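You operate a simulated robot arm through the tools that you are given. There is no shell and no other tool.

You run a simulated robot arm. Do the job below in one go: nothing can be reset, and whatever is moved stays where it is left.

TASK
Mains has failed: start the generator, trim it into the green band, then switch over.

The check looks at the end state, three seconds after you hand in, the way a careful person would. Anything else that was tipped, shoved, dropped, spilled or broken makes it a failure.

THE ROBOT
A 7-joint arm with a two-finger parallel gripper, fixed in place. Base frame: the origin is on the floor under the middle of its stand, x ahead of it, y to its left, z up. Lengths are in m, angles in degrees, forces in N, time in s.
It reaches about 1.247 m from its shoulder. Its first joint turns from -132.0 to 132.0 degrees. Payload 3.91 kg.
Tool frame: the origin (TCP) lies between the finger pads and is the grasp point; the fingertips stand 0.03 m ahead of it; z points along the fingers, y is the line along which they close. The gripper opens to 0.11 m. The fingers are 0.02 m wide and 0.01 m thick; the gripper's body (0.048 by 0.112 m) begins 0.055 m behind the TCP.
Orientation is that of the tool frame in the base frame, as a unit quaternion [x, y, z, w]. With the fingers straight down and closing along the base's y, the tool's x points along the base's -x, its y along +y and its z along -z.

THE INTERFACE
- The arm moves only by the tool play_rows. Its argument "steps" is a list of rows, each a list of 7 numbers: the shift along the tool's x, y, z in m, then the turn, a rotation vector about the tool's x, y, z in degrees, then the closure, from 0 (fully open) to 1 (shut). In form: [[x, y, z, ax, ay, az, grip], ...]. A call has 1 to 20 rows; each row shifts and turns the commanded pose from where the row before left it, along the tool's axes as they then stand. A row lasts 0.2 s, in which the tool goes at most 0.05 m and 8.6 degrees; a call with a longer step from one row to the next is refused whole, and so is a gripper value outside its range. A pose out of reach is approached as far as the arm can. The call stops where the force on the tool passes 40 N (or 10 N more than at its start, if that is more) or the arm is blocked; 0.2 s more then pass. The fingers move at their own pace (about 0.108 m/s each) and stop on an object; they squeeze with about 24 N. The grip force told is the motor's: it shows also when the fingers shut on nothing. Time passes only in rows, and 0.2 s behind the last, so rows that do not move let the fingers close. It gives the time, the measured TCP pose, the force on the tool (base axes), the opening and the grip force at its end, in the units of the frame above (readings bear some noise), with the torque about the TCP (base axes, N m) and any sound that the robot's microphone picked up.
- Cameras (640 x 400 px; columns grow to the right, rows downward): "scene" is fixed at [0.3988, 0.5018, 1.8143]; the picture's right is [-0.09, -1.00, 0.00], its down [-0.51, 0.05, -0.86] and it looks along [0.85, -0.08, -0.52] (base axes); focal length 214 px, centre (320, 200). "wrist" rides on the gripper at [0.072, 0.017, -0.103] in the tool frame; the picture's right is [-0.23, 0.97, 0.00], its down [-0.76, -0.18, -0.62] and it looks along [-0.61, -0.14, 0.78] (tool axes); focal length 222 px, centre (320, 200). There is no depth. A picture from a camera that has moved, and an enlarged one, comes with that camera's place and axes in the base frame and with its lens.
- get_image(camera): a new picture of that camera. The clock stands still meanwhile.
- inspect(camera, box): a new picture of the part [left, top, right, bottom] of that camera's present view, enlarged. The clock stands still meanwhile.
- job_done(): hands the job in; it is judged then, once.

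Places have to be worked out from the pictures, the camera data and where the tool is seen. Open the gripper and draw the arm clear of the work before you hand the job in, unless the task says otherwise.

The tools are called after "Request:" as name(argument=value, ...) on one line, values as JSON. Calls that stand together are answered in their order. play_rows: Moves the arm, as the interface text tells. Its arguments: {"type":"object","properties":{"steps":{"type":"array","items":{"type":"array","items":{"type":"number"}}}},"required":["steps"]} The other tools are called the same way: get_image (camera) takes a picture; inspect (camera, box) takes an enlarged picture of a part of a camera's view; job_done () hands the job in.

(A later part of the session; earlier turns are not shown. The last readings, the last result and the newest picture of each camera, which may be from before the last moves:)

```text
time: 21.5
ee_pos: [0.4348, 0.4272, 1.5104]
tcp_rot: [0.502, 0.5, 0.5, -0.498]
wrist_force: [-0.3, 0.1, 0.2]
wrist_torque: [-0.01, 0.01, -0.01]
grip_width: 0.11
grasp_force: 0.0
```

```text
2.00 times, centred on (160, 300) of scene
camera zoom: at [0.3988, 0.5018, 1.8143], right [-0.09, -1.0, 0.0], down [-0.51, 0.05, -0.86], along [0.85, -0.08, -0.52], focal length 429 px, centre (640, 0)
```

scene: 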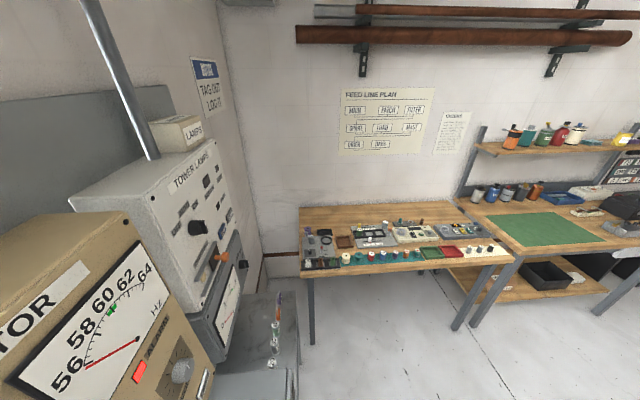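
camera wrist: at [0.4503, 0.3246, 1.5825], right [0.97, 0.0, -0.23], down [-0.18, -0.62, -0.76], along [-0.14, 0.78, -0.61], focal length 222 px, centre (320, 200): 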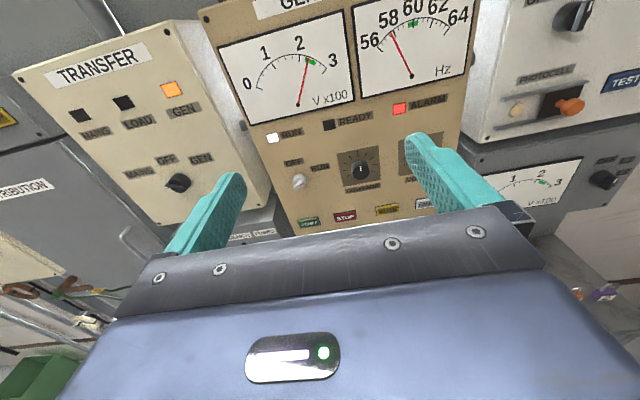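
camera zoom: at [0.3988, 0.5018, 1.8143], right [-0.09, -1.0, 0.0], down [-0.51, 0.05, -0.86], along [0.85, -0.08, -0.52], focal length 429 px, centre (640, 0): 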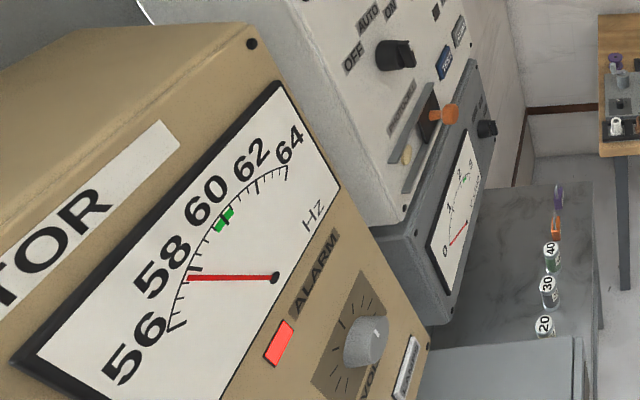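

Both needles are climbing: about 58 Hz and 2.25×100 V. I'll wait a couple of seconds for them to settle before touching the governor.

Request:
play_rows(steps=[[0, 0, 0, 0, 0, 0, 0], [0, 0, 0, 0, 0, 0, 0], [0, 0, 0, 0, 0, 0, 0], [0, 0, 0, 0, 0, 0, 0], [0, 0, 0, 0, 0, 0, 0], [0, 0, 0, 0, 0, 0, 0], [0, 0, 0, 0, 0, 0, 0], [0, 0, 0, 0, 0, 0, 0], [0, 0, 0, 0, 0, 0, 0], [0, 0, 0, 0, 0, 0, 0], [0, 0, 0, 0, 0, 0, 0], [0, 0, 0, 0, 0, 0, 0], [0, 0, 0, 0, 0, 0, 0], [0, 0, 0, 0, 0, 0, 0], [0, 0, 0, 0, 0, 0, 0]])

Request:
inspect(camera="wrist", box=[200, 0, 520, 140])

Request:
inspect(camera="scene", box=[40, 240, 200, 400])

Request:
inspect(camera="wrist", box=[210, 10, 360, 130])

```text
time: 24.7
ee_pos: [0.4341, 0.4283, 1.5108]
tcp_rot: [0.5, 0.499, 0.501, -0.5]
wrist_force: [-0.1, -0.5, -0.2]
wrist_torque: [0.0, 0.0, -0.01]
grip_width: 0.1101
grasp_force: 0.0
```

```text
2.00 times, centred on (360, 70) of wrist
camera zoom: at [0.4503, 0.3246, 1.5825], right [0.97, 0.0, -0.23], down [-0.18, -0.62, -0.76], along [-0.14, 0.78, -0.61], focal length 444 px, centre (240, 460)
```

zoom: 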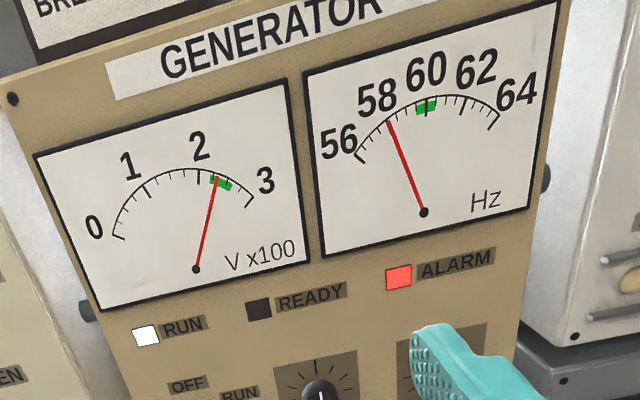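

```text
2.50 times, centred on (120, 320) of scene
camera zoom: at [0.3988, 0.5018, 1.8143], right [-0.09, -1.0, 0.0], down [-0.51, 0.05, -0.86], along [0.85, -0.08, -0.52], focal length 536 px, centre (820, -100)
```

zoom: 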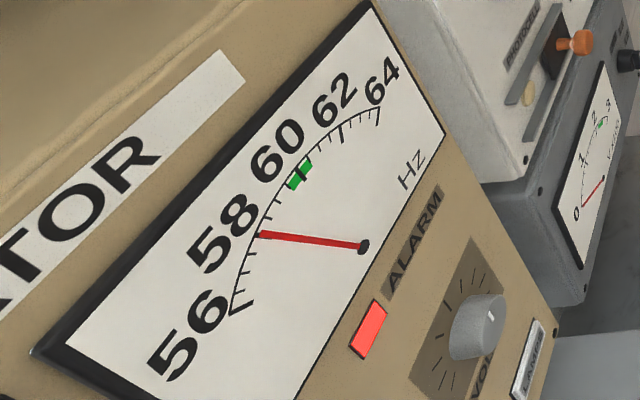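

```text
3.33 times, centred on (285, 70) of wrist
camera zoom: at [0.4503, 0.3246, 1.5825], right [0.97, 0.0, -0.23], down [-0.18, -0.62, -0.76], along [-0.14, 0.78, -0.61], focal length 740 px, centre (437, 633)
```

zoom: 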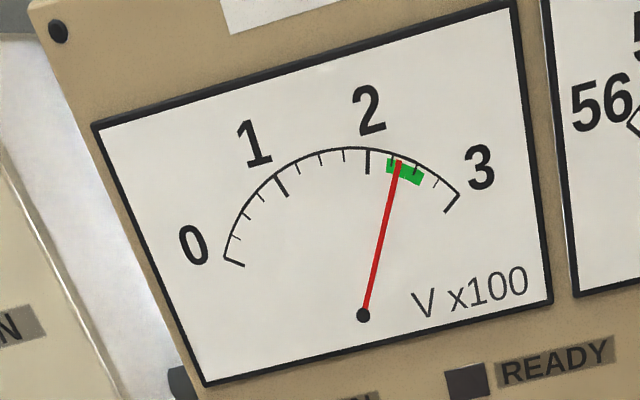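

The generator has settled near 58.2 Hz (green is around 60) and about 230 V, already in green, so only the governor needs trimming. I'll move in front of the governor knob at about (0.4795, 0.735, 1.315).

Request:
play_rows(steps=[[-0.028, 0.0065, 0.026, 0, 0, 0, 0], [-0.028, 0.0065, 0.026, 0, 0, 0, 0], [-0.028, 0.0065, 0.026, 0, 0, 0, 0], [-0.028, 0.0065, 0.026, 0, 0, 0, 0], [-0.028, 0.0065, 0.026, 0, 0, 0, 0.2], [-0.028, 0.0065, 0.026, 0, 0, 0, 0.25], [-0.028, 0.0065, 0.026, 0, 0, 0, 0.25]])

Request:
get_image(camera="wrist")

Request:
inspect(camera="wrist", box=[240, 40, 400, 160])

Request:
get_image(camera="scene")

```text
time: 26.3
ee_pos: [0.4801, 0.6082, 1.315]
tcp_rot: [0.5, 0.501, 0.5, -0.499]
wrist_force: [0.2, -0.4, 0.6]
wrist_torque: [-0.04, -0.03, -0.03]
grip_width: 0.0826
grasp_force: 0.1
```

```text
taken
camera wrist: at [0.496, 0.5053, 1.3874], right [0.97, 0.0, -0.23], down [-0.18, -0.62, -0.76], along [-0.14, 0.78, -0.61], focal length 222 px, centre (320, 200)
```

wrist: 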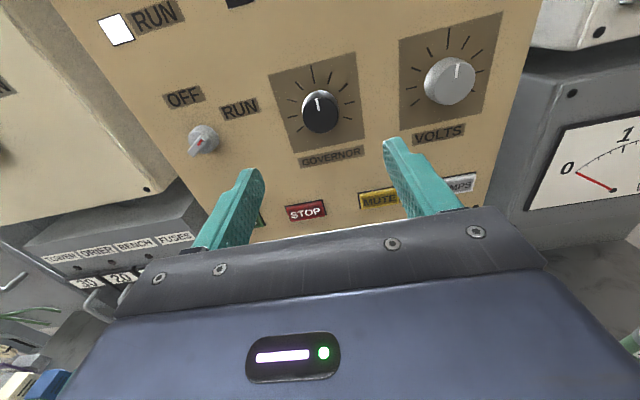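

```text
3.33 times, centred on (320, 100) of wrist
camera zoom: at [0.496, 0.5053, 1.3874], right [0.97, 0.0, -0.23], down [-0.18, -0.62, -0.76], along [-0.14, 0.78, -0.61], focal length 740 px, centre (320, 533)
```

zoom: 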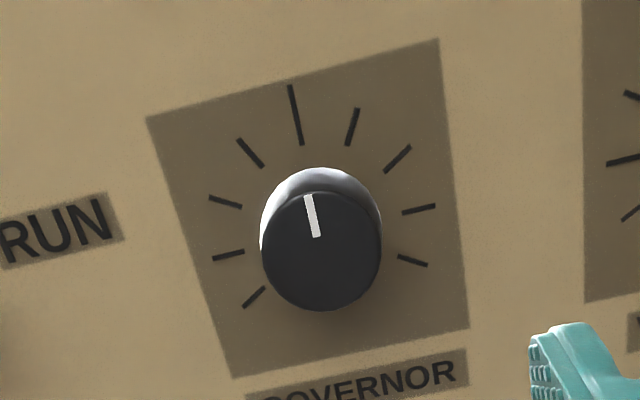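

```text
taken
```

scene: 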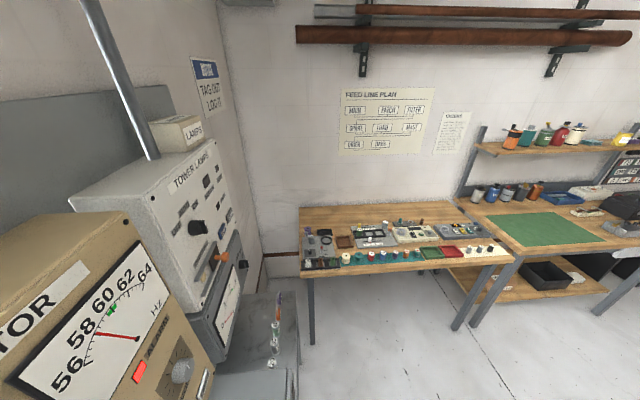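

The governor sits exactly on the tool axis, and the scene camera still sees the Hz gauge, so I can watch it while trimming. I'll advance around the knob and grip it.

Request:
play_rows(steps=[[0, 0, 0.035, 0, 0, 0, 0.3], [0, 0, 0.035, 0, 0, 0, 0.35], [0, 0, 0.025, 0, 0, 0, 0.35], [0, 0, 0.017, 0, 0, 0, 0.35], [0, 0, 0, 0, 0, 0, 0.6], [0, 0, 0, 0, 0, 0, 0.8], [0, 0, 0, 0, 0, 0, 1], [0, 0, 0, 0, 0, 0, 1]])

Request:
inspect(camera="wrist", box=[240, 80, 400, 200])

Request:
inspect(camera="scene", box=[40, 240, 200, 400])

```text
time: 28.1
ee_pos: [0.4803, 0.7187, 1.3126]
tcp_rot: [0.502, 0.5, 0.5, -0.499]
wrist_force: [9.4, 10.1, 4.2]
wrist_torque: [-0.03, -0.01, -0.4]
grip_width: 0.0383
grasp_force: 45.5
```

```text
3.33 times, centred on (320, 140) of wrist
camera zoom: at [0.4962, 0.6162, 1.3842], right [0.97, 0.0, -0.23], down [-0.18, -0.62, -0.76], along [-0.14, 0.78, -0.61], focal length 740 px, centre (320, 400)
```

zoom: 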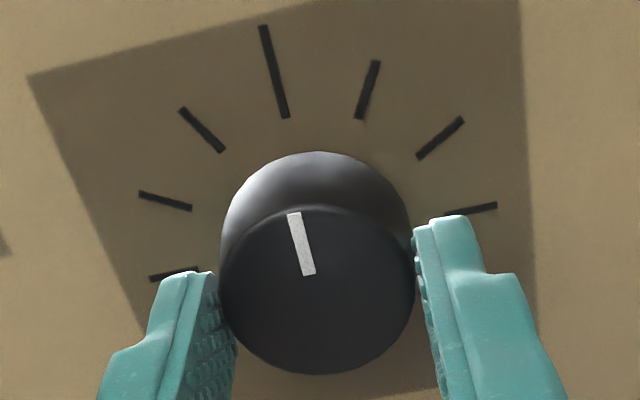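

```text
2.50 times, centred on (120, 320) of scene
camera zoom: at [0.3988, 0.5018, 1.8143], right [-0.09, -1.0, 0.0], down [-0.51, 0.05, -0.86], along [0.85, -0.08, -0.52], focal length 536 px, centre (820, -100)
```

zoom: 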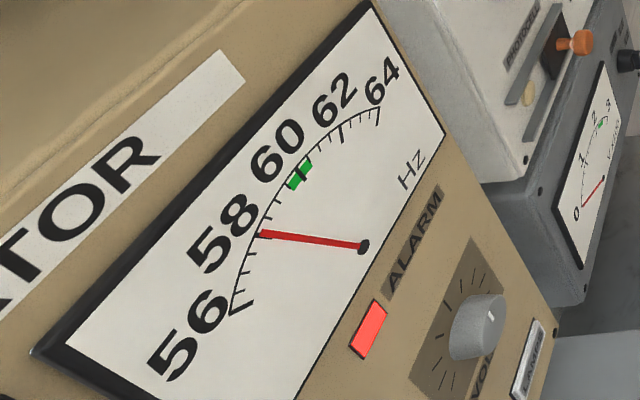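

The governor knob is gripped at 38 mm, with the gauge at about 58.2 Hz. I'll turn it about 12° clockwise and watch the response.

Request:
play_rows(steps=[[0, 0.001, 0, 0, 0, 0, 1], [0, 0, 0, 0, 0, 6, 1], [0, 0, 0, 0, 0, 6, 1], [0, 0, 0, 0, 0, 0, 1], [0, 0, 0, 0, 0, 0, 1], [0, 0, 0, 0, 0, 0, 1], [0, 0, 0, 0, 0, 0, 1], [0, 0, 0, 0, 0, 0, 1]])

Request:
inspect(camera="wrist", box=[240, 80, 400, 200])

Request:
inspect(camera="scene", box=[40, 240, 200, 400])

```text
time: 29.9
ee_pos: [0.4794, 0.7185, 1.312]
tcp_rot: [0.549, 0.446, 0.444, -0.549]
wrist_force: [-12.3, -9.6, -5.9]
wrist_torque: [-0.16, -0.06, 0.43]
grip_width: 0.0381
grasp_force: 44.8
```

```text
3.33 times, centred on (320, 140) of wrist
camera zoom: at [0.5107, 0.6162, 1.3792], right [0.91, 0.0, -0.42], down [-0.33, -0.62, -0.71], along [-0.27, 0.78, -0.57], focal length 740 px, centre (320, 400)
```

zoom: 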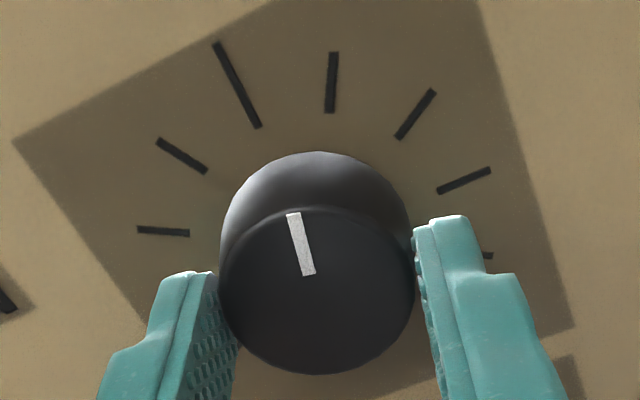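

```text
2.50 times, centred on (120, 320) of scene
camera zoom: at [0.3988, 0.5018, 1.8143], right [-0.09, -1.0, 0.0], down [-0.51, 0.05, -0.86], along [0.85, -0.08, -0.52], focal length 536 px, centre (820, -100)
```

zoom: 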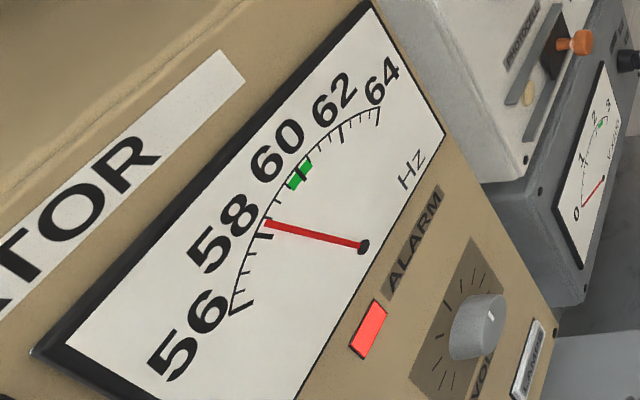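

Clockwise raises frequency, now about 58.4 Hz. I'll wait for it to settle to learn how many Hz each degree gives.

Request:
play_rows(steps=[[0, -0.0012, -0.001, 0, 0, 0, 1], [0, 0, 0, 0, 0, 0, 1], [0, 0, 0, 0, 0, 0, 1], [0, 0, 0, 0, 0, 0, 1], [0, 0, 0, 0, 0, 0, 1], [0, 0, 0, 0, 0, 0, 1], [0, 0, 0, 0, 0, 0, 1], [0, 0, 0, 0, 0, 0, 1], [0, 0, 0, 0, 0, 0, 1], [0, 0, 0, 0, 0, 0, 1]])

Request:
inspect(camera="scene", box=[40, 240, 200, 400])

```text
time: 32.1
ee_pos: [0.4789, 0.7183, 1.3134]
tcp_rot: [0.551, 0.445, 0.445, -0.548]
wrist_force: [-7.0, 12.1, -7.9]
wrist_torque: [-0.26, -0.01, 0.18]
grip_width: 0.0385
grasp_force: 45.6
```

```text
2.50 times, centred on (120, 320) of scene
camera zoom: at [0.3988, 0.5018, 1.8143], right [-0.09, -1.0, 0.0], down [-0.51, 0.05, -0.86], along [0.85, -0.08, -0.52], focal length 536 px, centre (820, -100)
```

zoom: 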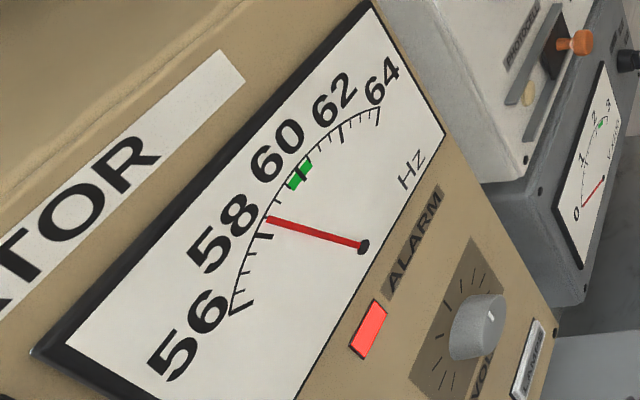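

12° gave roughly +0.35 Hz (58.15 → 58.5), so about 50° more is needed. I'll turn another 32° clockwise and watch.

Request:
play_rows(steps=[[0, 0, 0, 0, 0, 8, 1], [0, 0, 0, 0, 0, 8, 1], [0, 0, 0, 0, 0, 8, 1], [0, 0, 0, 0, 0, 8, 1], [0, 0, 0, 0, 0, 0, 1], [0, 0, 0, 0, 0, 0, 1], [0, 0, 0, 0, 0, 0, 1], [0, 0, 0, 0, 0, 0, 1], [0, 0, 0, 0, 0, 0, 1], [0, 0, 0, 0, 0, 0, 1], [0, 0, 0, 0, 0, 0, 1], [0, 0, 0, 0, 0, 0, 1], [0, 0, 0, 0, 0, 0, 1], [0, 0, 0, 0, 0, 0, 1], [0, 0, 0, 0, 0, 0, 1]])

Request:
inspect(camera="wrist", box=[240, 80, 400, 200])

Request:
inspect(camera="scene", box=[40, 240, 200, 400])

```text
time: 35.3
ee_pos: [0.4779, 0.7184, 1.3141]
tcp_rot: [0.652, 0.276, 0.276, -0.65]
wrist_force: [-11.9, 3.7, 1.0]
wrist_torque: [0.02, -0.02, 0.4]
grip_width: 0.0384
grasp_force: 44.5
```

```text
3.33 times, centred on (320, 140) of wrist
camera zoom: at [0.5404, 0.616, 1.3529], right [0.54, 0.0, -0.84], down [-0.66, -0.62, -0.42], along [-0.52, 0.78, -0.34], focal length 740 px, centre (320, 400)
```

zoom: 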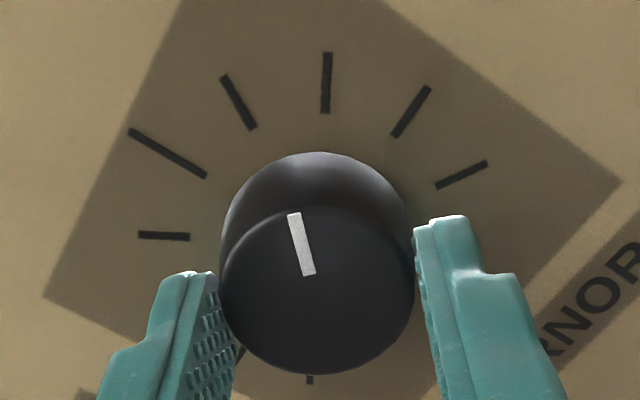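

```text
2.50 times, centred on (120, 320) of scene
camera zoom: at [0.3988, 0.5018, 1.8143], right [-0.09, -1.0, 0.0], down [-0.51, 0.05, -0.86], along [0.85, -0.08, -0.52], focal length 536 px, centre (820, -100)
```

zoom: 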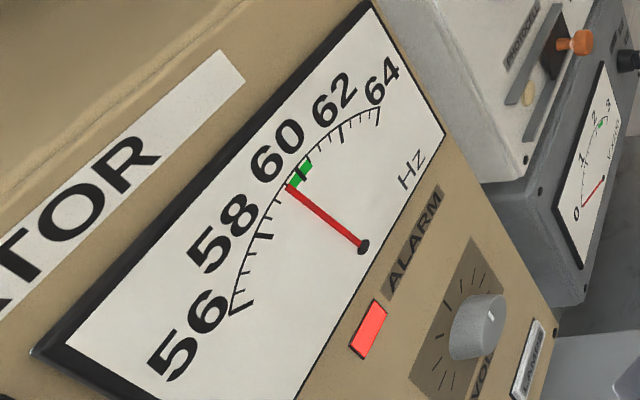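

Now about 59.55 Hz, at the lower edge of the green. I'll add about 13° more to centre it and wait for it to settle.

Request:
play_rows(steps=[[0, 0, 0, 0, 0, 6.5, 1], [0, 0, 0, 0, 0, 6.5, 1], [0, 0, 0, 0, 0, 0, 1], [0, 0, 0, 0, 0, 0, 1], [0, 0, 0, 0, 0, 0, 1], [0, 0, 0, 0, 0, 0, 1], [0, 0, 0, 0, 0, 0, 1], [0, 0, 0, 0, 0, 0, 1], [0, 0, 0, 0, 0, 0, 1], [0, 0, 0, 0, 0, 0, 1], [0, 0, 0, 0, 0, 0, 1], [0, 0, 0, 0, 0, 0, 1], [0, 0, 0, 0, 0, 0, 1], [0, 0, 0, 0, 0, 0, 1], [0, 0, 0, 0, 0, 0, 1]])

Request:
inspect(camera="wrist", box=[240, 80, 400, 200])

Request:
inspect(camera="scene", box=[40, 240, 200, 400])

Request:
get_image(camera="wrist")

```text
time: 38.5
ee_pos: [0.4782, 0.7182, 1.3139]
tcp_rot: [0.678, 0.202, 0.2, -0.678]
wrist_force: [-23.6, -9.3, -3.3]
wrist_torque: [-0.13, -0.03, 0.74]
grip_width: 0.0381
grasp_force: 44.9
```

```text
3.33 times, centred on (320, 140) of wrist
camera zoom: at [0.5476, 0.616, 1.3383], right [0.34, 0.0, -0.94], down [-0.74, -0.62, -0.26], along [-0.59, 0.78, -0.21], focal length 740 px, centre (320, 400)
```

zoom: 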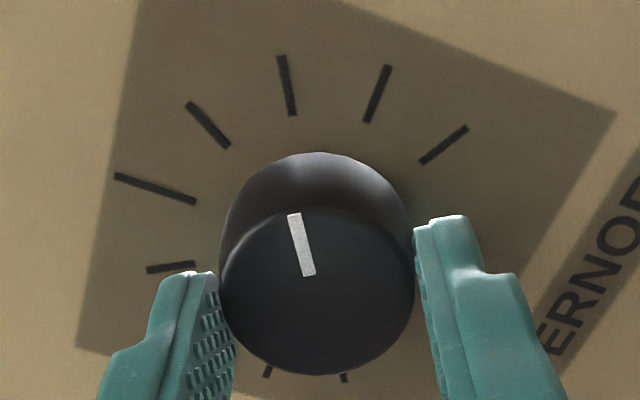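

```text
2.50 times, centred on (120, 320) of scene
camera zoom: at [0.3988, 0.5018, 1.8143], right [-0.09, -1.0, 0.0], down [-0.51, 0.05, -0.86], along [0.85, -0.08, -0.52], focal length 536 px, centre (820, -100)
```

zoom: 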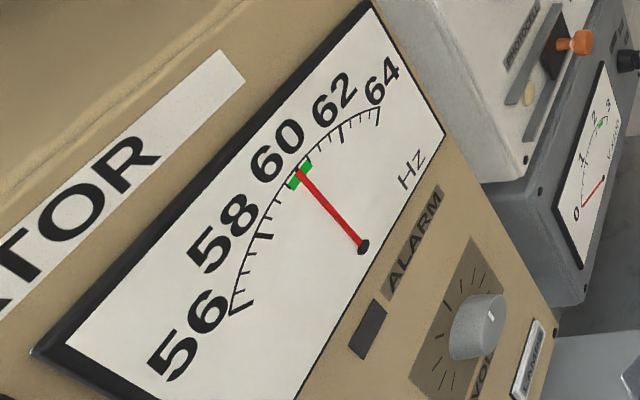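

```text
taken
camera wrist: at [0.5476, 0.616, 1.3383], right [0.34, 0.0, -0.94], down [-0.74, -0.62, -0.26], along [-0.59, 0.78, -0.21], focal length 222 px, centre (320, 200)
```

wrist: 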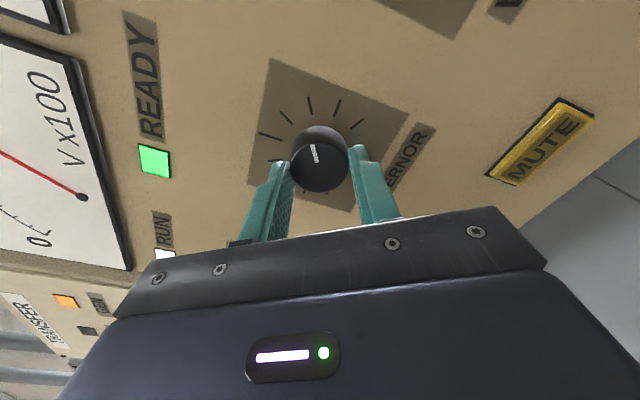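

READY is green, the alarm has cleared and the needle is on 60. I'll relieve the side load, release the knob squarely, back out and rotate back.

Request:
play_rows(steps=[[-0.0008, -0.0005, 0, 0, 0, 0, 1], [0, 0, 0, 0, 0, 0, 0.5], [0, 0, 0, 0, 0, 0, 0.4], [0, 0, 0, 0, 0, 0, 0.3], [0, 0, -0.02, 0, 0, 0, 0.3], [0, 0, -0.03, 0, 0, 0, 0.3], [0, 0, -0.04, 0, 0, -8, 0.3], [0, 0, -0.04, 0, 0, -8, 0.3], [0, 0, -0.04, 0, 0, -8, 0.3], [0, 0, -0.03, 0, 0, -8, 0.3], [0, 0, -0.03, 0, 0, -8, 0.3], [0.03, 0, -0.02, 0, 0, -8, 0.1], [0.04, 0, 0, 0, 0, -8, 0], [0.04, 0, 0, 0, 0, -1, 0], [0.04, 0, 0, 0, 0, 0, 0]])

Request:
get_image(camera="wrist")

Request:
inspect(camera="wrist", box=[160, 0, 480, 160])

Request:
inspect(camera="scene", box=[40, 240, 200, 400])

```text
time: 41.7
ee_pos: [0.498, 0.4675, 1.4623]
tcp_rot: [0.501, 0.5, 0.5, -0.499]
wrist_force: [-0.5, 0.1, 0.2]
wrist_torque: [0.04, 0.0, 0.05]
grip_width: 0.11
grasp_force: 0.0
```

```text
taken
camera wrist: at [0.5134, 0.3652, 1.5346], right [0.97, 0.0, -0.23], down [-0.18, -0.62, -0.76], along [-0.14, 0.78, -0.61], focal length 222 px, centre (320, 200)
```

wrist: 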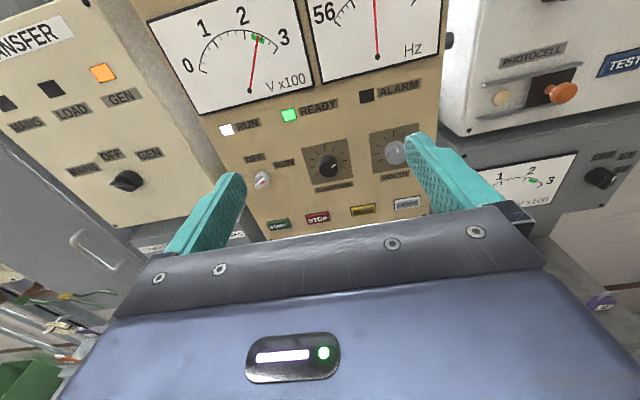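

```text
2.00 times, centred on (320, 80) of wrist
camera zoom: at [0.5134, 0.3652, 1.5346], right [0.97, 0.0, -0.23], down [-0.18, -0.62, -0.76], along [-0.14, 0.78, -0.61], focal length 444 px, centre (320, 440)
```

zoom: 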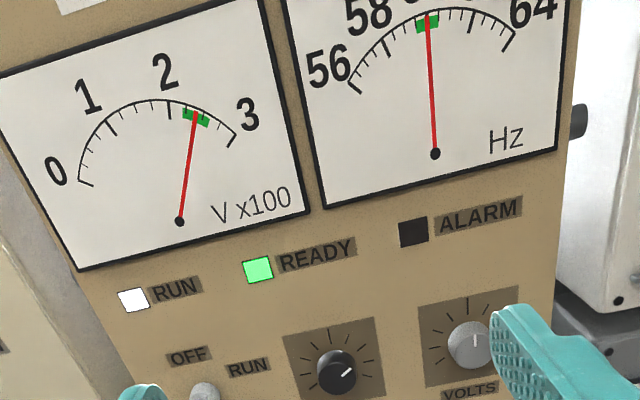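

```text
2.50 times, centred on (120, 320) of scene
camera zoom: at [0.3988, 0.5018, 1.8143], right [-0.09, -1.0, 0.0], down [-0.51, 0.05, -0.86], along [0.85, -0.08, -0.52], focal length 536 px, centre (820, -100)
```

zoom: 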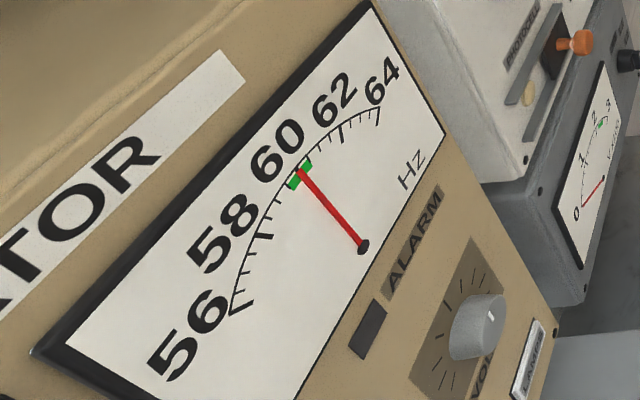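

Both needles are in green and READY is lit. Next is the transfer selector, estimated at (0.075, 0.738, 1.378); I'll move across at a safe standoff and take a close view.

Request:
play_rows(steps=[[-0.008, -0.042, 0, 0, 0, 0, 0], [-0.008, -0.042, 0, 0, 0, 0, 0], [-0.008, -0.042, 0, 0, 0, 0, 0], [-0.008, -0.042, 0, 0, 0, 0, 0], [-0.008, -0.042, 0, 0, 0, 0, 0], [-0.008, -0.042, 0, 0, 0, 0, 0], [-0.008, -0.042, 0, 0, 0, 0, 0], [-0.008, -0.042, 0, 0, 0, 0, 0], [-0.008, -0.042, 0, 0, 0, 0, 0], [-0.008, -0.042, 0, 0, 0, 0, 0]])

Request:
get_image(camera="wrist")

Request:
inspect(camera="wrist", box=[200, 0, 440, 160])

```text
time: 43.9
ee_pos: [0.0762, 0.4701, 1.3824]
tcp_rot: [0.501, 0.501, 0.499, -0.499]
wrist_force: [1.0, -0.5, 1.2]
wrist_torque: [0.01, 0.02, 0.08]
grip_width: 0.11
grasp_force: 0.0
```

```text
taken
camera wrist: at [0.0918, 0.3672, 1.4543], right [0.97, 0.0, -0.23], down [-0.18, -0.63, -0.76], along [-0.14, 0.78, -0.61], focal length 222 px, centre (320, 200)
```

wrist: 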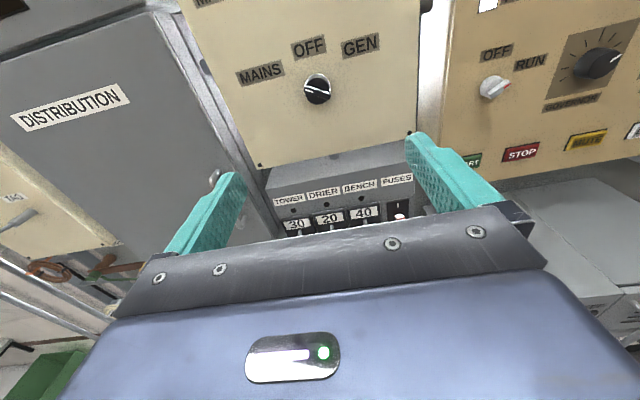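

```text
2.50 times, centred on (320, 80) of wrist
camera zoom: at [0.0918, 0.3672, 1.4543], right [0.97, 0.0, -0.23], down [-0.18, -0.63, -0.76], along [-0.14, 0.78, -0.61], focal length 555 px, centre (320, 500)
```

zoom: 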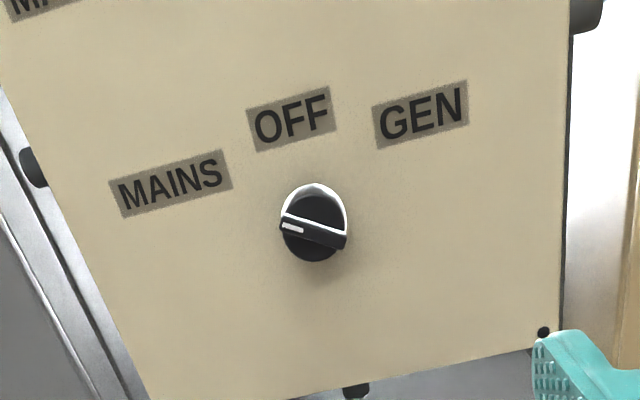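

The transfer bar points at MAINS (about -60°), with its centre near (0.070, 0.728, 1.375). I'll move closer and recheck alignment.

Request:
play_rows(steps=[[-0.0015, -0.002, 0.033, 0, 0, 0, 0], [-0.0015, -0.002, 0.033, 0, 0, 0, 0], [-0.0015, -0.002, 0.033, 0, 0, 0, 0.2], [-0.0015, -0.0015, 0.031, 0, 0, 0, 0.3]])

Request:
get_image(camera="wrist")

Request:
inspect(camera="wrist", box=[240, 40, 400, 160])

```text
time: 44.9
ee_pos: [0.0664, 0.5987, 1.3764]
tcp_rot: [0.5, 0.5, 0.5, -0.5]
wrist_force: [-0.2, 0.4, 0.0]
wrist_torque: [0.03, -0.03, 0.01]
grip_width: 0.0769
grasp_force: 0.1
```

```text
taken
camera wrist: at [0.0822, 0.4965, 1.4487], right [0.97, 0.0, -0.23], down [-0.18, -0.62, -0.76], along [-0.14, 0.78, -0.61], focal length 222 px, centre (320, 200)
```

wrist: 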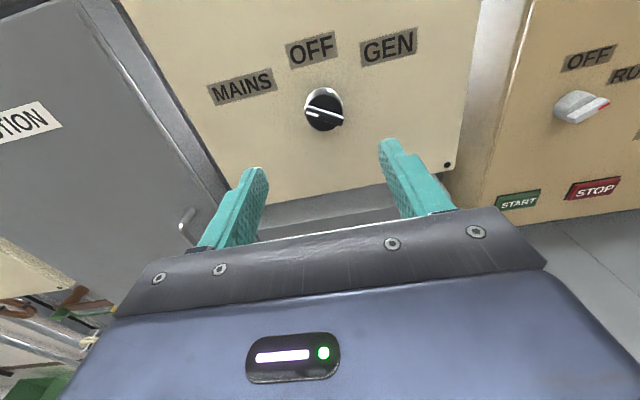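

```text
3.33 times, centred on (320, 100) of wrist
camera zoom: at [0.0822, 0.4965, 1.4487], right [0.97, 0.0, -0.23], down [-0.18, -0.62, -0.76], along [-0.14, 0.78, -0.61], focal length 740 px, centre (320, 533)
```

zoom: 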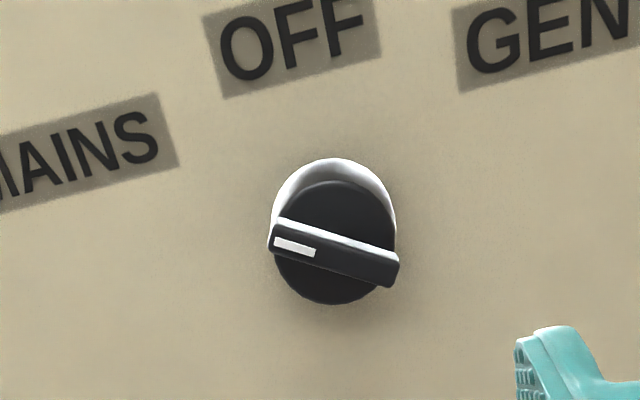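

The knob centre refines to about (0.070, z≈1.375) with the panel at y≈0.760. I'll correct the lateral offset, advance so the tips sit around the disc at y≈0.751, and grip.

Request:
play_rows(steps=[[-0.0005, 0.0035, 0.03, 0, 0, 0, 0.3], [0, 0, 0.04, 0, 0, 0, 0.3], [0, 0, 0.03, 0, 0, 0, 0.35], [0, 0, 0.015, 0, 0, 0, 0.35], [0, 0, 0.007, 0, 0, 0, 0.35]])

Request:
inspect(camera="wrist", box=[240, 80, 400, 200])

```text
time: 46.1
ee_pos: [0.0719, 0.7231, 1.3763]
tcp_rot: [0.501, 0.5, 0.5, -0.499]
wrist_force: [-0.2, -1.1, -0.2]
wrist_torque: [0.0, -0.01, 0.0]
grip_width: 0.0718
grasp_force: 0.0
```

```text
3.33 times, centred on (320, 140) of wrist
camera zoom: at [0.087, 0.6198, 1.4471], right [0.97, 0.0, -0.23], down [-0.18, -0.62, -0.76], along [-0.14, 0.78, -0.61], focal length 740 px, centre (320, 400)
```

zoom: 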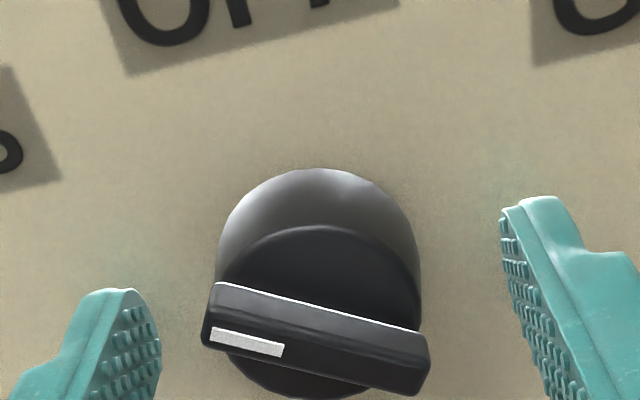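

The knob is centred between the fingers. I'll close and then turn clockwise in steps toward OFF.

Request:
play_rows(steps=[[0, 0, 0, 0, 0, 0, 0.6], [0, 0, 0, 0, 0, 0, 0.8], [0, 0, 0, 0, 0, 0, 1], [0, 0, 0, 0, 0, 0, 1]])

Request:
inspect(camera="wrist", box=[240, 80, 400, 200])

```text
time: 47.1
ee_pos: [0.071, 0.7229, 1.3752]
tcp_rot: [0.501, 0.501, 0.499, -0.499]
wrist_force: [-4.6, 3.2, 0.9]
wrist_torque: [0.03, 0.05, 0.15]
grip_width: 0.0405
grasp_force: 45.0
```

```text
3.33 times, centred on (320, 140) of wrist
camera zoom: at [0.0865, 0.6198, 1.447], right [0.97, 0.0, -0.23], down [-0.18, -0.62, -0.76], along [-0.14, 0.78, -0.61], focal length 740 px, centre (320, 400)
```

zoom: 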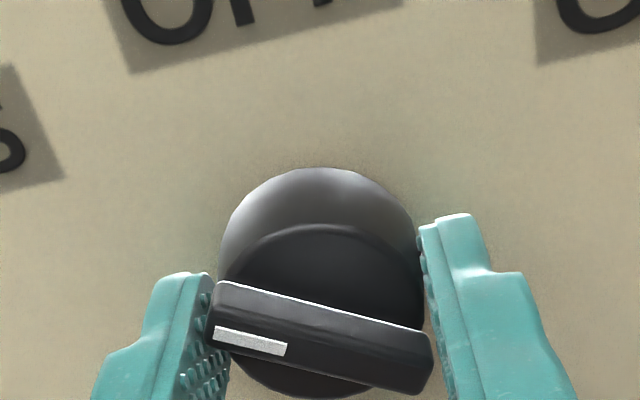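

Gripped at 40.5 mm. I'll turn clockwise 24° first and confirm the selector follows.

Request:
play_rows(steps=[[0, 0, 0, 0, 0, 8, 1], [0, 0, 0, 0, 0, 8, 1], [0, 0, 0, 0, 0, 8, 1]])

Request:
inspect(camera="wrist", box=[240, 80, 400, 200])

```text
time: 47.9
ee_pos: [0.0704, 0.7207, 1.3755]
tcp_rot: [0.594, 0.385, 0.385, -0.592]
wrist_force: [-4.0, 37.6, 9.3]
wrist_torque: [0.11, -0.03, 0.12]
grip_width: 0.0404
grasp_force: 45.4
```

```text
3.33 times, centred on (320, 140) of wrist
camera zoom: at [0.1147, 0.6194, 1.4336], right [0.8, 0.0, -0.61], down [-0.47, -0.62, -0.62], along [-0.38, 0.78, -0.5], focal length 740 px, centre (320, 400)
```

zoom: 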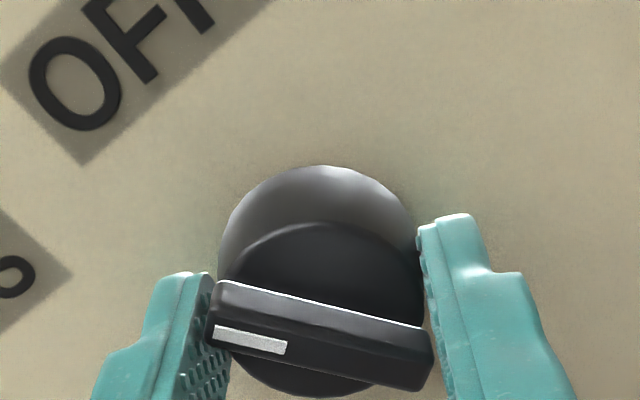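

It follows, but the arm has drifted slightly outward (+37 N pull). I'll ease in 1.5 mm to relieve it and continue toward OFF.

Request:
play_rows(steps=[[0, 0, 0.0015, 0, 0, 0, 1], [0, 0, 0, 0, 0, 6, 1], [0, 0, 0, 0, 0, 6, 1]])

Request:
inspect(camera="wrist", box=[240, 80, 400, 200])

```text
time: 48.7
ee_pos: [0.0707, 0.7219, 1.3759]
tcp_rot: [0.631, 0.321, 0.32, -0.63]
wrist_force: [-3.0, -3.3, 5.4]
wrist_torque: [-0.05, -0.02, 0.92]
grip_width: 0.0403
grasp_force: 44.7
```

```text
3.33 times, centred on (320, 140) of wrist
camera zoom: at [0.1259, 0.6193, 1.4231], right [0.65, 0.0, -0.76], down [-0.59, -0.62, -0.51], along [-0.47, 0.78, -0.41], focal length 740 px, centre (320, 400)
```

zoom: 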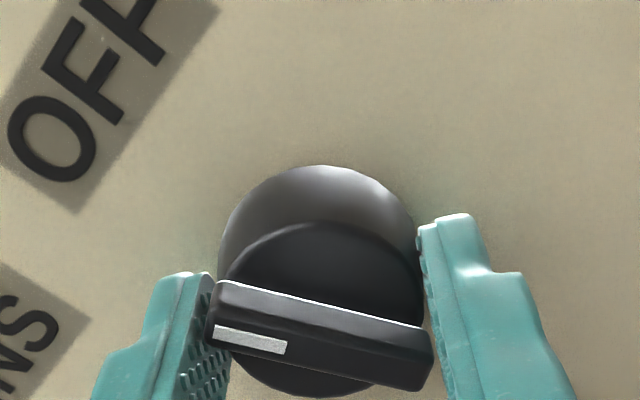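

The load is relieved and the knob has turned 36°. I'll continue toward OFF at about 60°.

Request:
play_rows(steps=[[0, 0, 0, 0, 0, 6, 1], [0, 0, 0.0005, 0, 0, 6, 1], [0, 0, 0, 0, 0, 6, 1]])

Request:
inspect(camera="wrist", box=[200, 50, 440, 200])

```text
time: 49.5
ee_pos: [0.0707, 0.7217, 1.3757]
tcp_rot: [0.674, 0.218, 0.217, -0.672]
wrist_force: [-2.0, -15.3, -1.8]
wrist_torque: [0.34, 0.01, 0.58]
grip_width: 0.0403
grasp_force: 45.2
```

```text
2.67 times, centred on (320, 125) of wrist
camera zoom: at [0.1383, 0.6193, 1.4032], right [0.39, 0.0, -0.92], down [-0.72, -0.62, -0.3], along [-0.57, 0.78, -0.24], focal length 592 px, centre (320, 400)
```

zoom: 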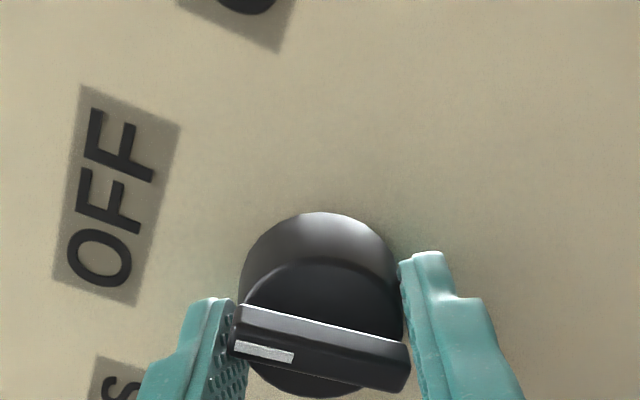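

Turned 54°; 6° more should put the selector at OFF. Then I'll release, rotate the tool back and regrip for the second half.

Request:
play_rows(steps=[[0, 0, -0.0008, 0, 0, 6, 1], [0, 0, 0, 0, 0, 0, 1], [0, 0, 0, 0, 0, 0, 0.5], [0, 0, 0, 0, 0, 0, 0.3], [0, 0, 0, 0, 0, 0, 0.3], [0, 0, -0.03, 0, 0, 0, 0.3], [0, 0, -0.04, 0, 0, 0, 0.3], [0, 0, -0.04, 0, 0, -8, 0.3], [0, 0, 0, 0, 0, -8, 0.3], [0, 0, 0, 0, 0, -8, 0.3], [0, 0, 0, 0, 0, -8, 0.3], [0, 0, 0, 0, 0, -8, 0.3], [0, 0, 0, 0, 0, -8, 0.3], [0, 0, 0, 0, 0, -8, 0.3], [0, 0, 0, 0, 0, -4, 0.3]])

Request:
get_image(camera="wrist")

Request:
inspect(camera="wrist", box=[240, 40, 400, 160])

Request:
inspect(camera="scene", box=[40, 240, 200, 400])

```text
time: 52.7
ee_pos: [0.0703, 0.6112, 1.3756]
tcp_rot: [0.5, 0.5, 0.5, -0.499]
wrist_force: [0.5, 0.2, -0.6]
wrist_torque: [0.02, 0.01, 0.0]
grip_width: 0.0771
grasp_force: 0.1
```

```text
taken
camera wrist: at [0.0866, 0.5092, 1.4469], right [0.97, 0.0, -0.23], down [-0.18, -0.62, -0.76], along [-0.14, 0.78, -0.61], focal length 222 px, centre (320, 200)
```

wrist: 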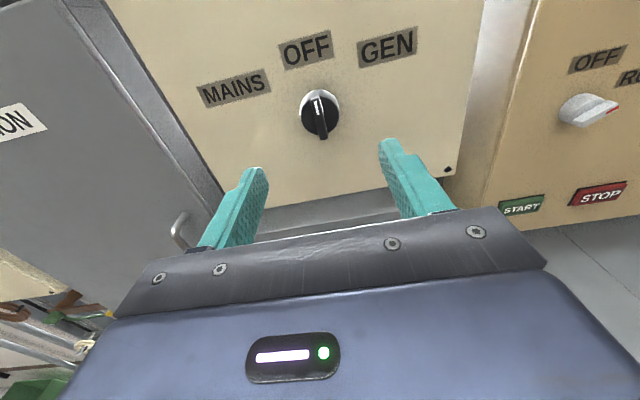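

```text
3.33 times, centred on (320, 100) of wrist
camera zoom: at [0.0866, 0.5092, 1.4469], right [0.97, 0.0, -0.23], down [-0.18, -0.62, -0.76], along [-0.14, 0.78, -0.61], focal length 740 px, centre (320, 533)
```

zoom: 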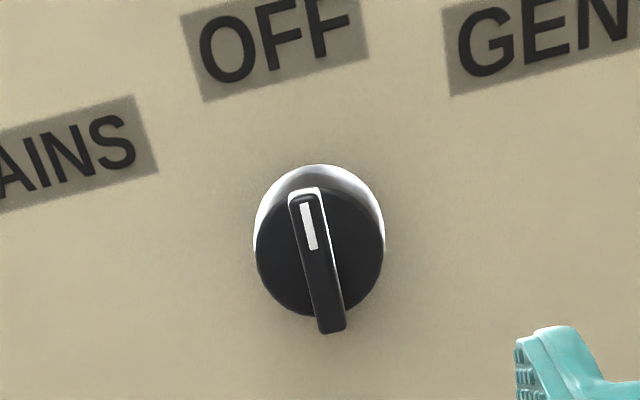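

```text
2.50 times, centred on (120, 320) of scene
camera zoom: at [0.3988, 0.5018, 1.8143], right [-0.09, -1.0, 0.0], down [-0.51, 0.05, -0.86], along [0.85, -0.08, -0.52], focal length 536 px, centre (820, -100)
```

zoom: 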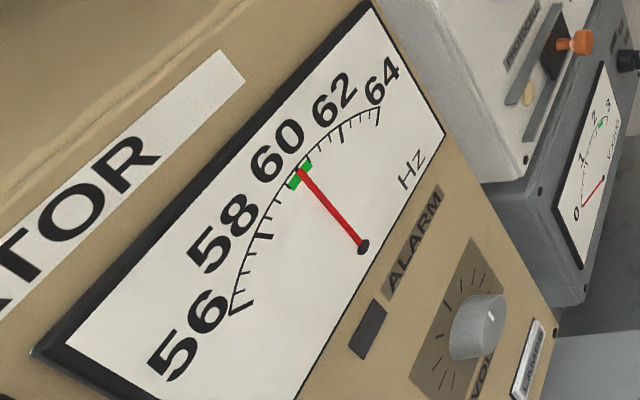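

The transfer selector is at OFF and the generator is steady at 60 Hz. I'll advance again, grip, and turn the next 60° clockwise to GEN.

Request:
play_rows(steps=[[0, 0, 0.04, 0, 0, 0, 0.3], [0, 0, 0.04, 0, 0, 0, 0.35], [0, 0, 0.02, 0, 0, 0, 0.35], [0, 0, 0.0105, 0, 0, 0, 0.35], [0, 0, 0, 0, 0, 0, 0.6], [0, 0, 0, 0, 0, 0, 0.8], [0, 0, 0, 0, 0, 0, 1], [0, 0, 0, 0, 0, 0, 1]])

Request:
inspect(camera="wrist", box=[240, 80, 400, 200])

```text
time: 54.5
ee_pos: [0.0701, 0.7211, 1.3756]
tcp_rot: [0.501, 0.5, 0.5, -0.499]
wrist_force: [-6.0, 5.5, 2.7]
wrist_torque: [0.05, 0.01, 0.24]
grip_width: 0.0404
grasp_force: 44.8
```

```text
3.33 times, centred on (320, 140) of wrist
camera zoom: at [0.0865, 0.6196, 1.447], right [0.97, 0.0, -0.23], down [-0.18, -0.62, -0.76], along [-0.14, 0.78, -0.61], focal length 740 px, centre (320, 400)
```

zoom: 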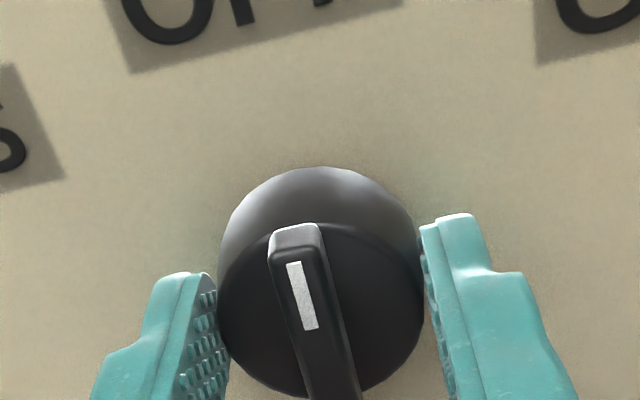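

Gripped with the bar vertical at OFF. I'll turn clockwise 32° first, easing slightly inward as before.

Request:
play_rows(steps=[[0, 0, 0.0003, 0, 0, 8, 1], [0, 0, 0.0003, 0, 0, 8, 1], [0, 0, 0.0003, 0, 0, 8, 1], [0, 0, 0.0003, 0, 0, 8, 1]])

Request:
inspect(camera="wrist", box=[240, 80, 400, 200])

```text
time: 55.5
ee_pos: [0.07, 0.7227, 1.3749]
tcp_rot: [0.62, 0.342, 0.341, -0.618]
wrist_force: [-7.1, -31.5, 0.8]
wrist_torque: [0.08, 0.04, 0.46]
grip_width: 0.0402
grasp_force: 44.7
```

```text
3.33 times, centred on (320, 140) of wrist
camera zoom: at [0.1225, 0.6195, 1.4268], right [0.7, 0.0, -0.71], down [-0.56, -0.62, -0.55], along [-0.44, 0.78, -0.44], focal length 740 px, centre (320, 400)
```

zoom: 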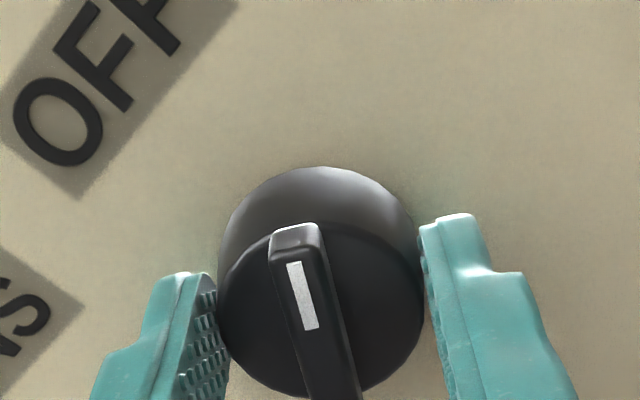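

The inward easing was too much (-31 N), so I'll back off 1.2 mm and continue turning toward GEN.

Request:
play_rows(steps=[[0, 0, -0.0012, 0, 0, 0, 1], [0, 0, 0, 0, 0, 7, 1], [0, 0, 0, 0, 0, 7, 1], [0, 0, 0, 0, 0, 7, 1]])

Request:
inspect(camera="wrist", box=[240, 80, 400, 200])

```text
time: 56.5
ee_pos: [0.0703, 0.7214, 1.3766]
tcp_rot: [0.672, 0.225, 0.224, -0.67]
wrist_force: [-4.4, -15.0, -10.2]
wrist_torque: [-0.31, 0.05, 0.41]
grip_width: 0.0406
grasp_force: 44.6
```

```text
3.33 times, centred on (320, 140) of wrist
camera zoom: at [0.1378, 0.6195, 1.4046], right [0.4, 0.0, -0.92], down [-0.72, -0.62, -0.31], along [-0.57, 0.78, -0.25], focal length 740 px, centre (320, 400)
```

zoom: 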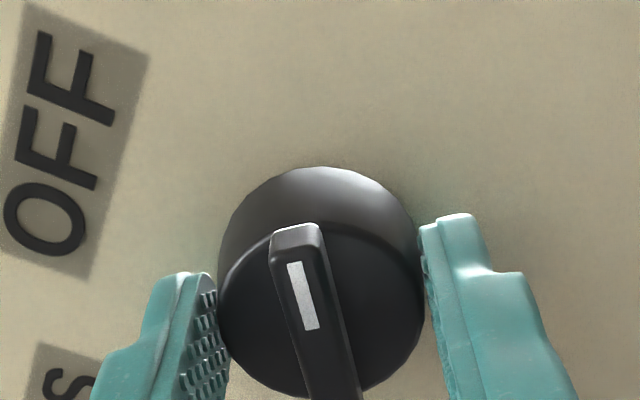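

At 53°. I'll continue in small steps to the end stop, watching for the torque rise.

Request:
play_rows(steps=[[0, 0, -0.0005, 0, 0, 4, 1], [0, 0, 0, 0, 0, 4, 1]])

Request:
get_image(camera="wrist")

Request:
inspect(camera="wrist", box=[240, 80, 400, 200])

Request:
inspect(camera="scene", box=[40, 240, 200, 400])

```text
time: 57.1
ee_pos: [0.0718, 0.7226, 1.3753]
tcp_rot: [0.685, 0.177, 0.177, -0.684]
wrist_force: [-1.7, -7.3, -8.8]
wrist_torque: [-0.42, -0.65, 0.05]
grip_width: 0.0407
grasp_force: 45.4
```

```text
taken
camera wrist: at [0.1414, 0.6194, 1.3948], right [0.27, 0.0, -0.96], down [-0.75, -0.62, -0.21], along [-0.6, 0.78, -0.17], focal length 222 px, centre (320, 200)
```

wrist: 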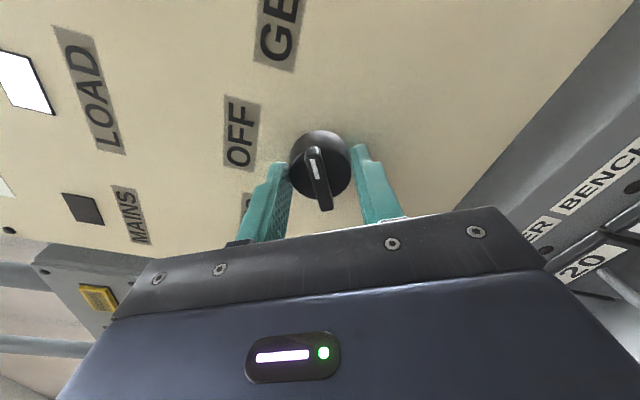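

```text
3.33 times, centred on (320, 140) of wrist
camera zoom: at [0.1414, 0.6194, 1.3948], right [0.27, 0.0, -0.96], down [-0.75, -0.62, -0.21], along [-0.6, 0.78, -0.17], focal length 740 px, centre (320, 400)
```

zoom: 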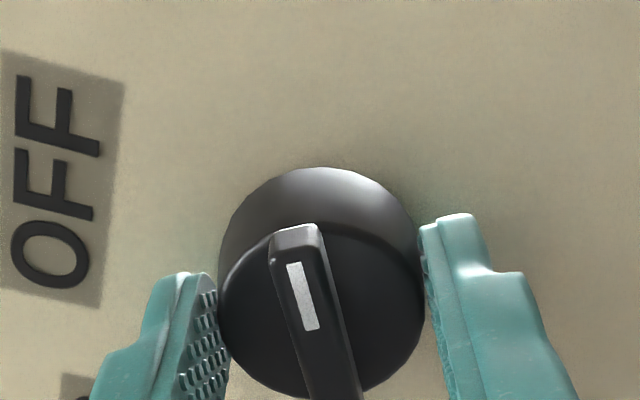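

```text
2.50 times, centred on (120, 320) of scene
camera zoom: at [0.3988, 0.5018, 1.8143], right [-0.09, -1.0, 0.0], down [-0.51, 0.05, -0.86], along [0.85, -0.08, -0.52], focal length 536 px, centre (820, -100)
```

zoom: 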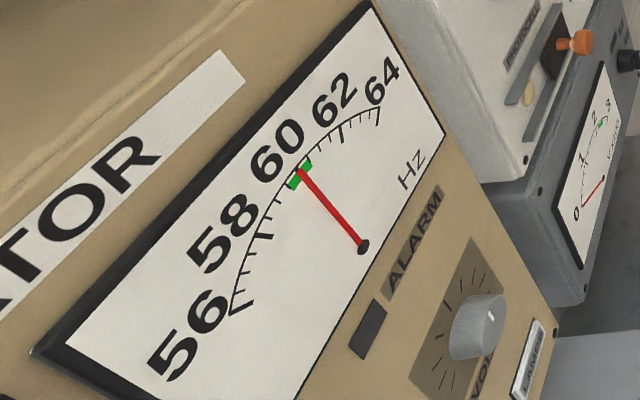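

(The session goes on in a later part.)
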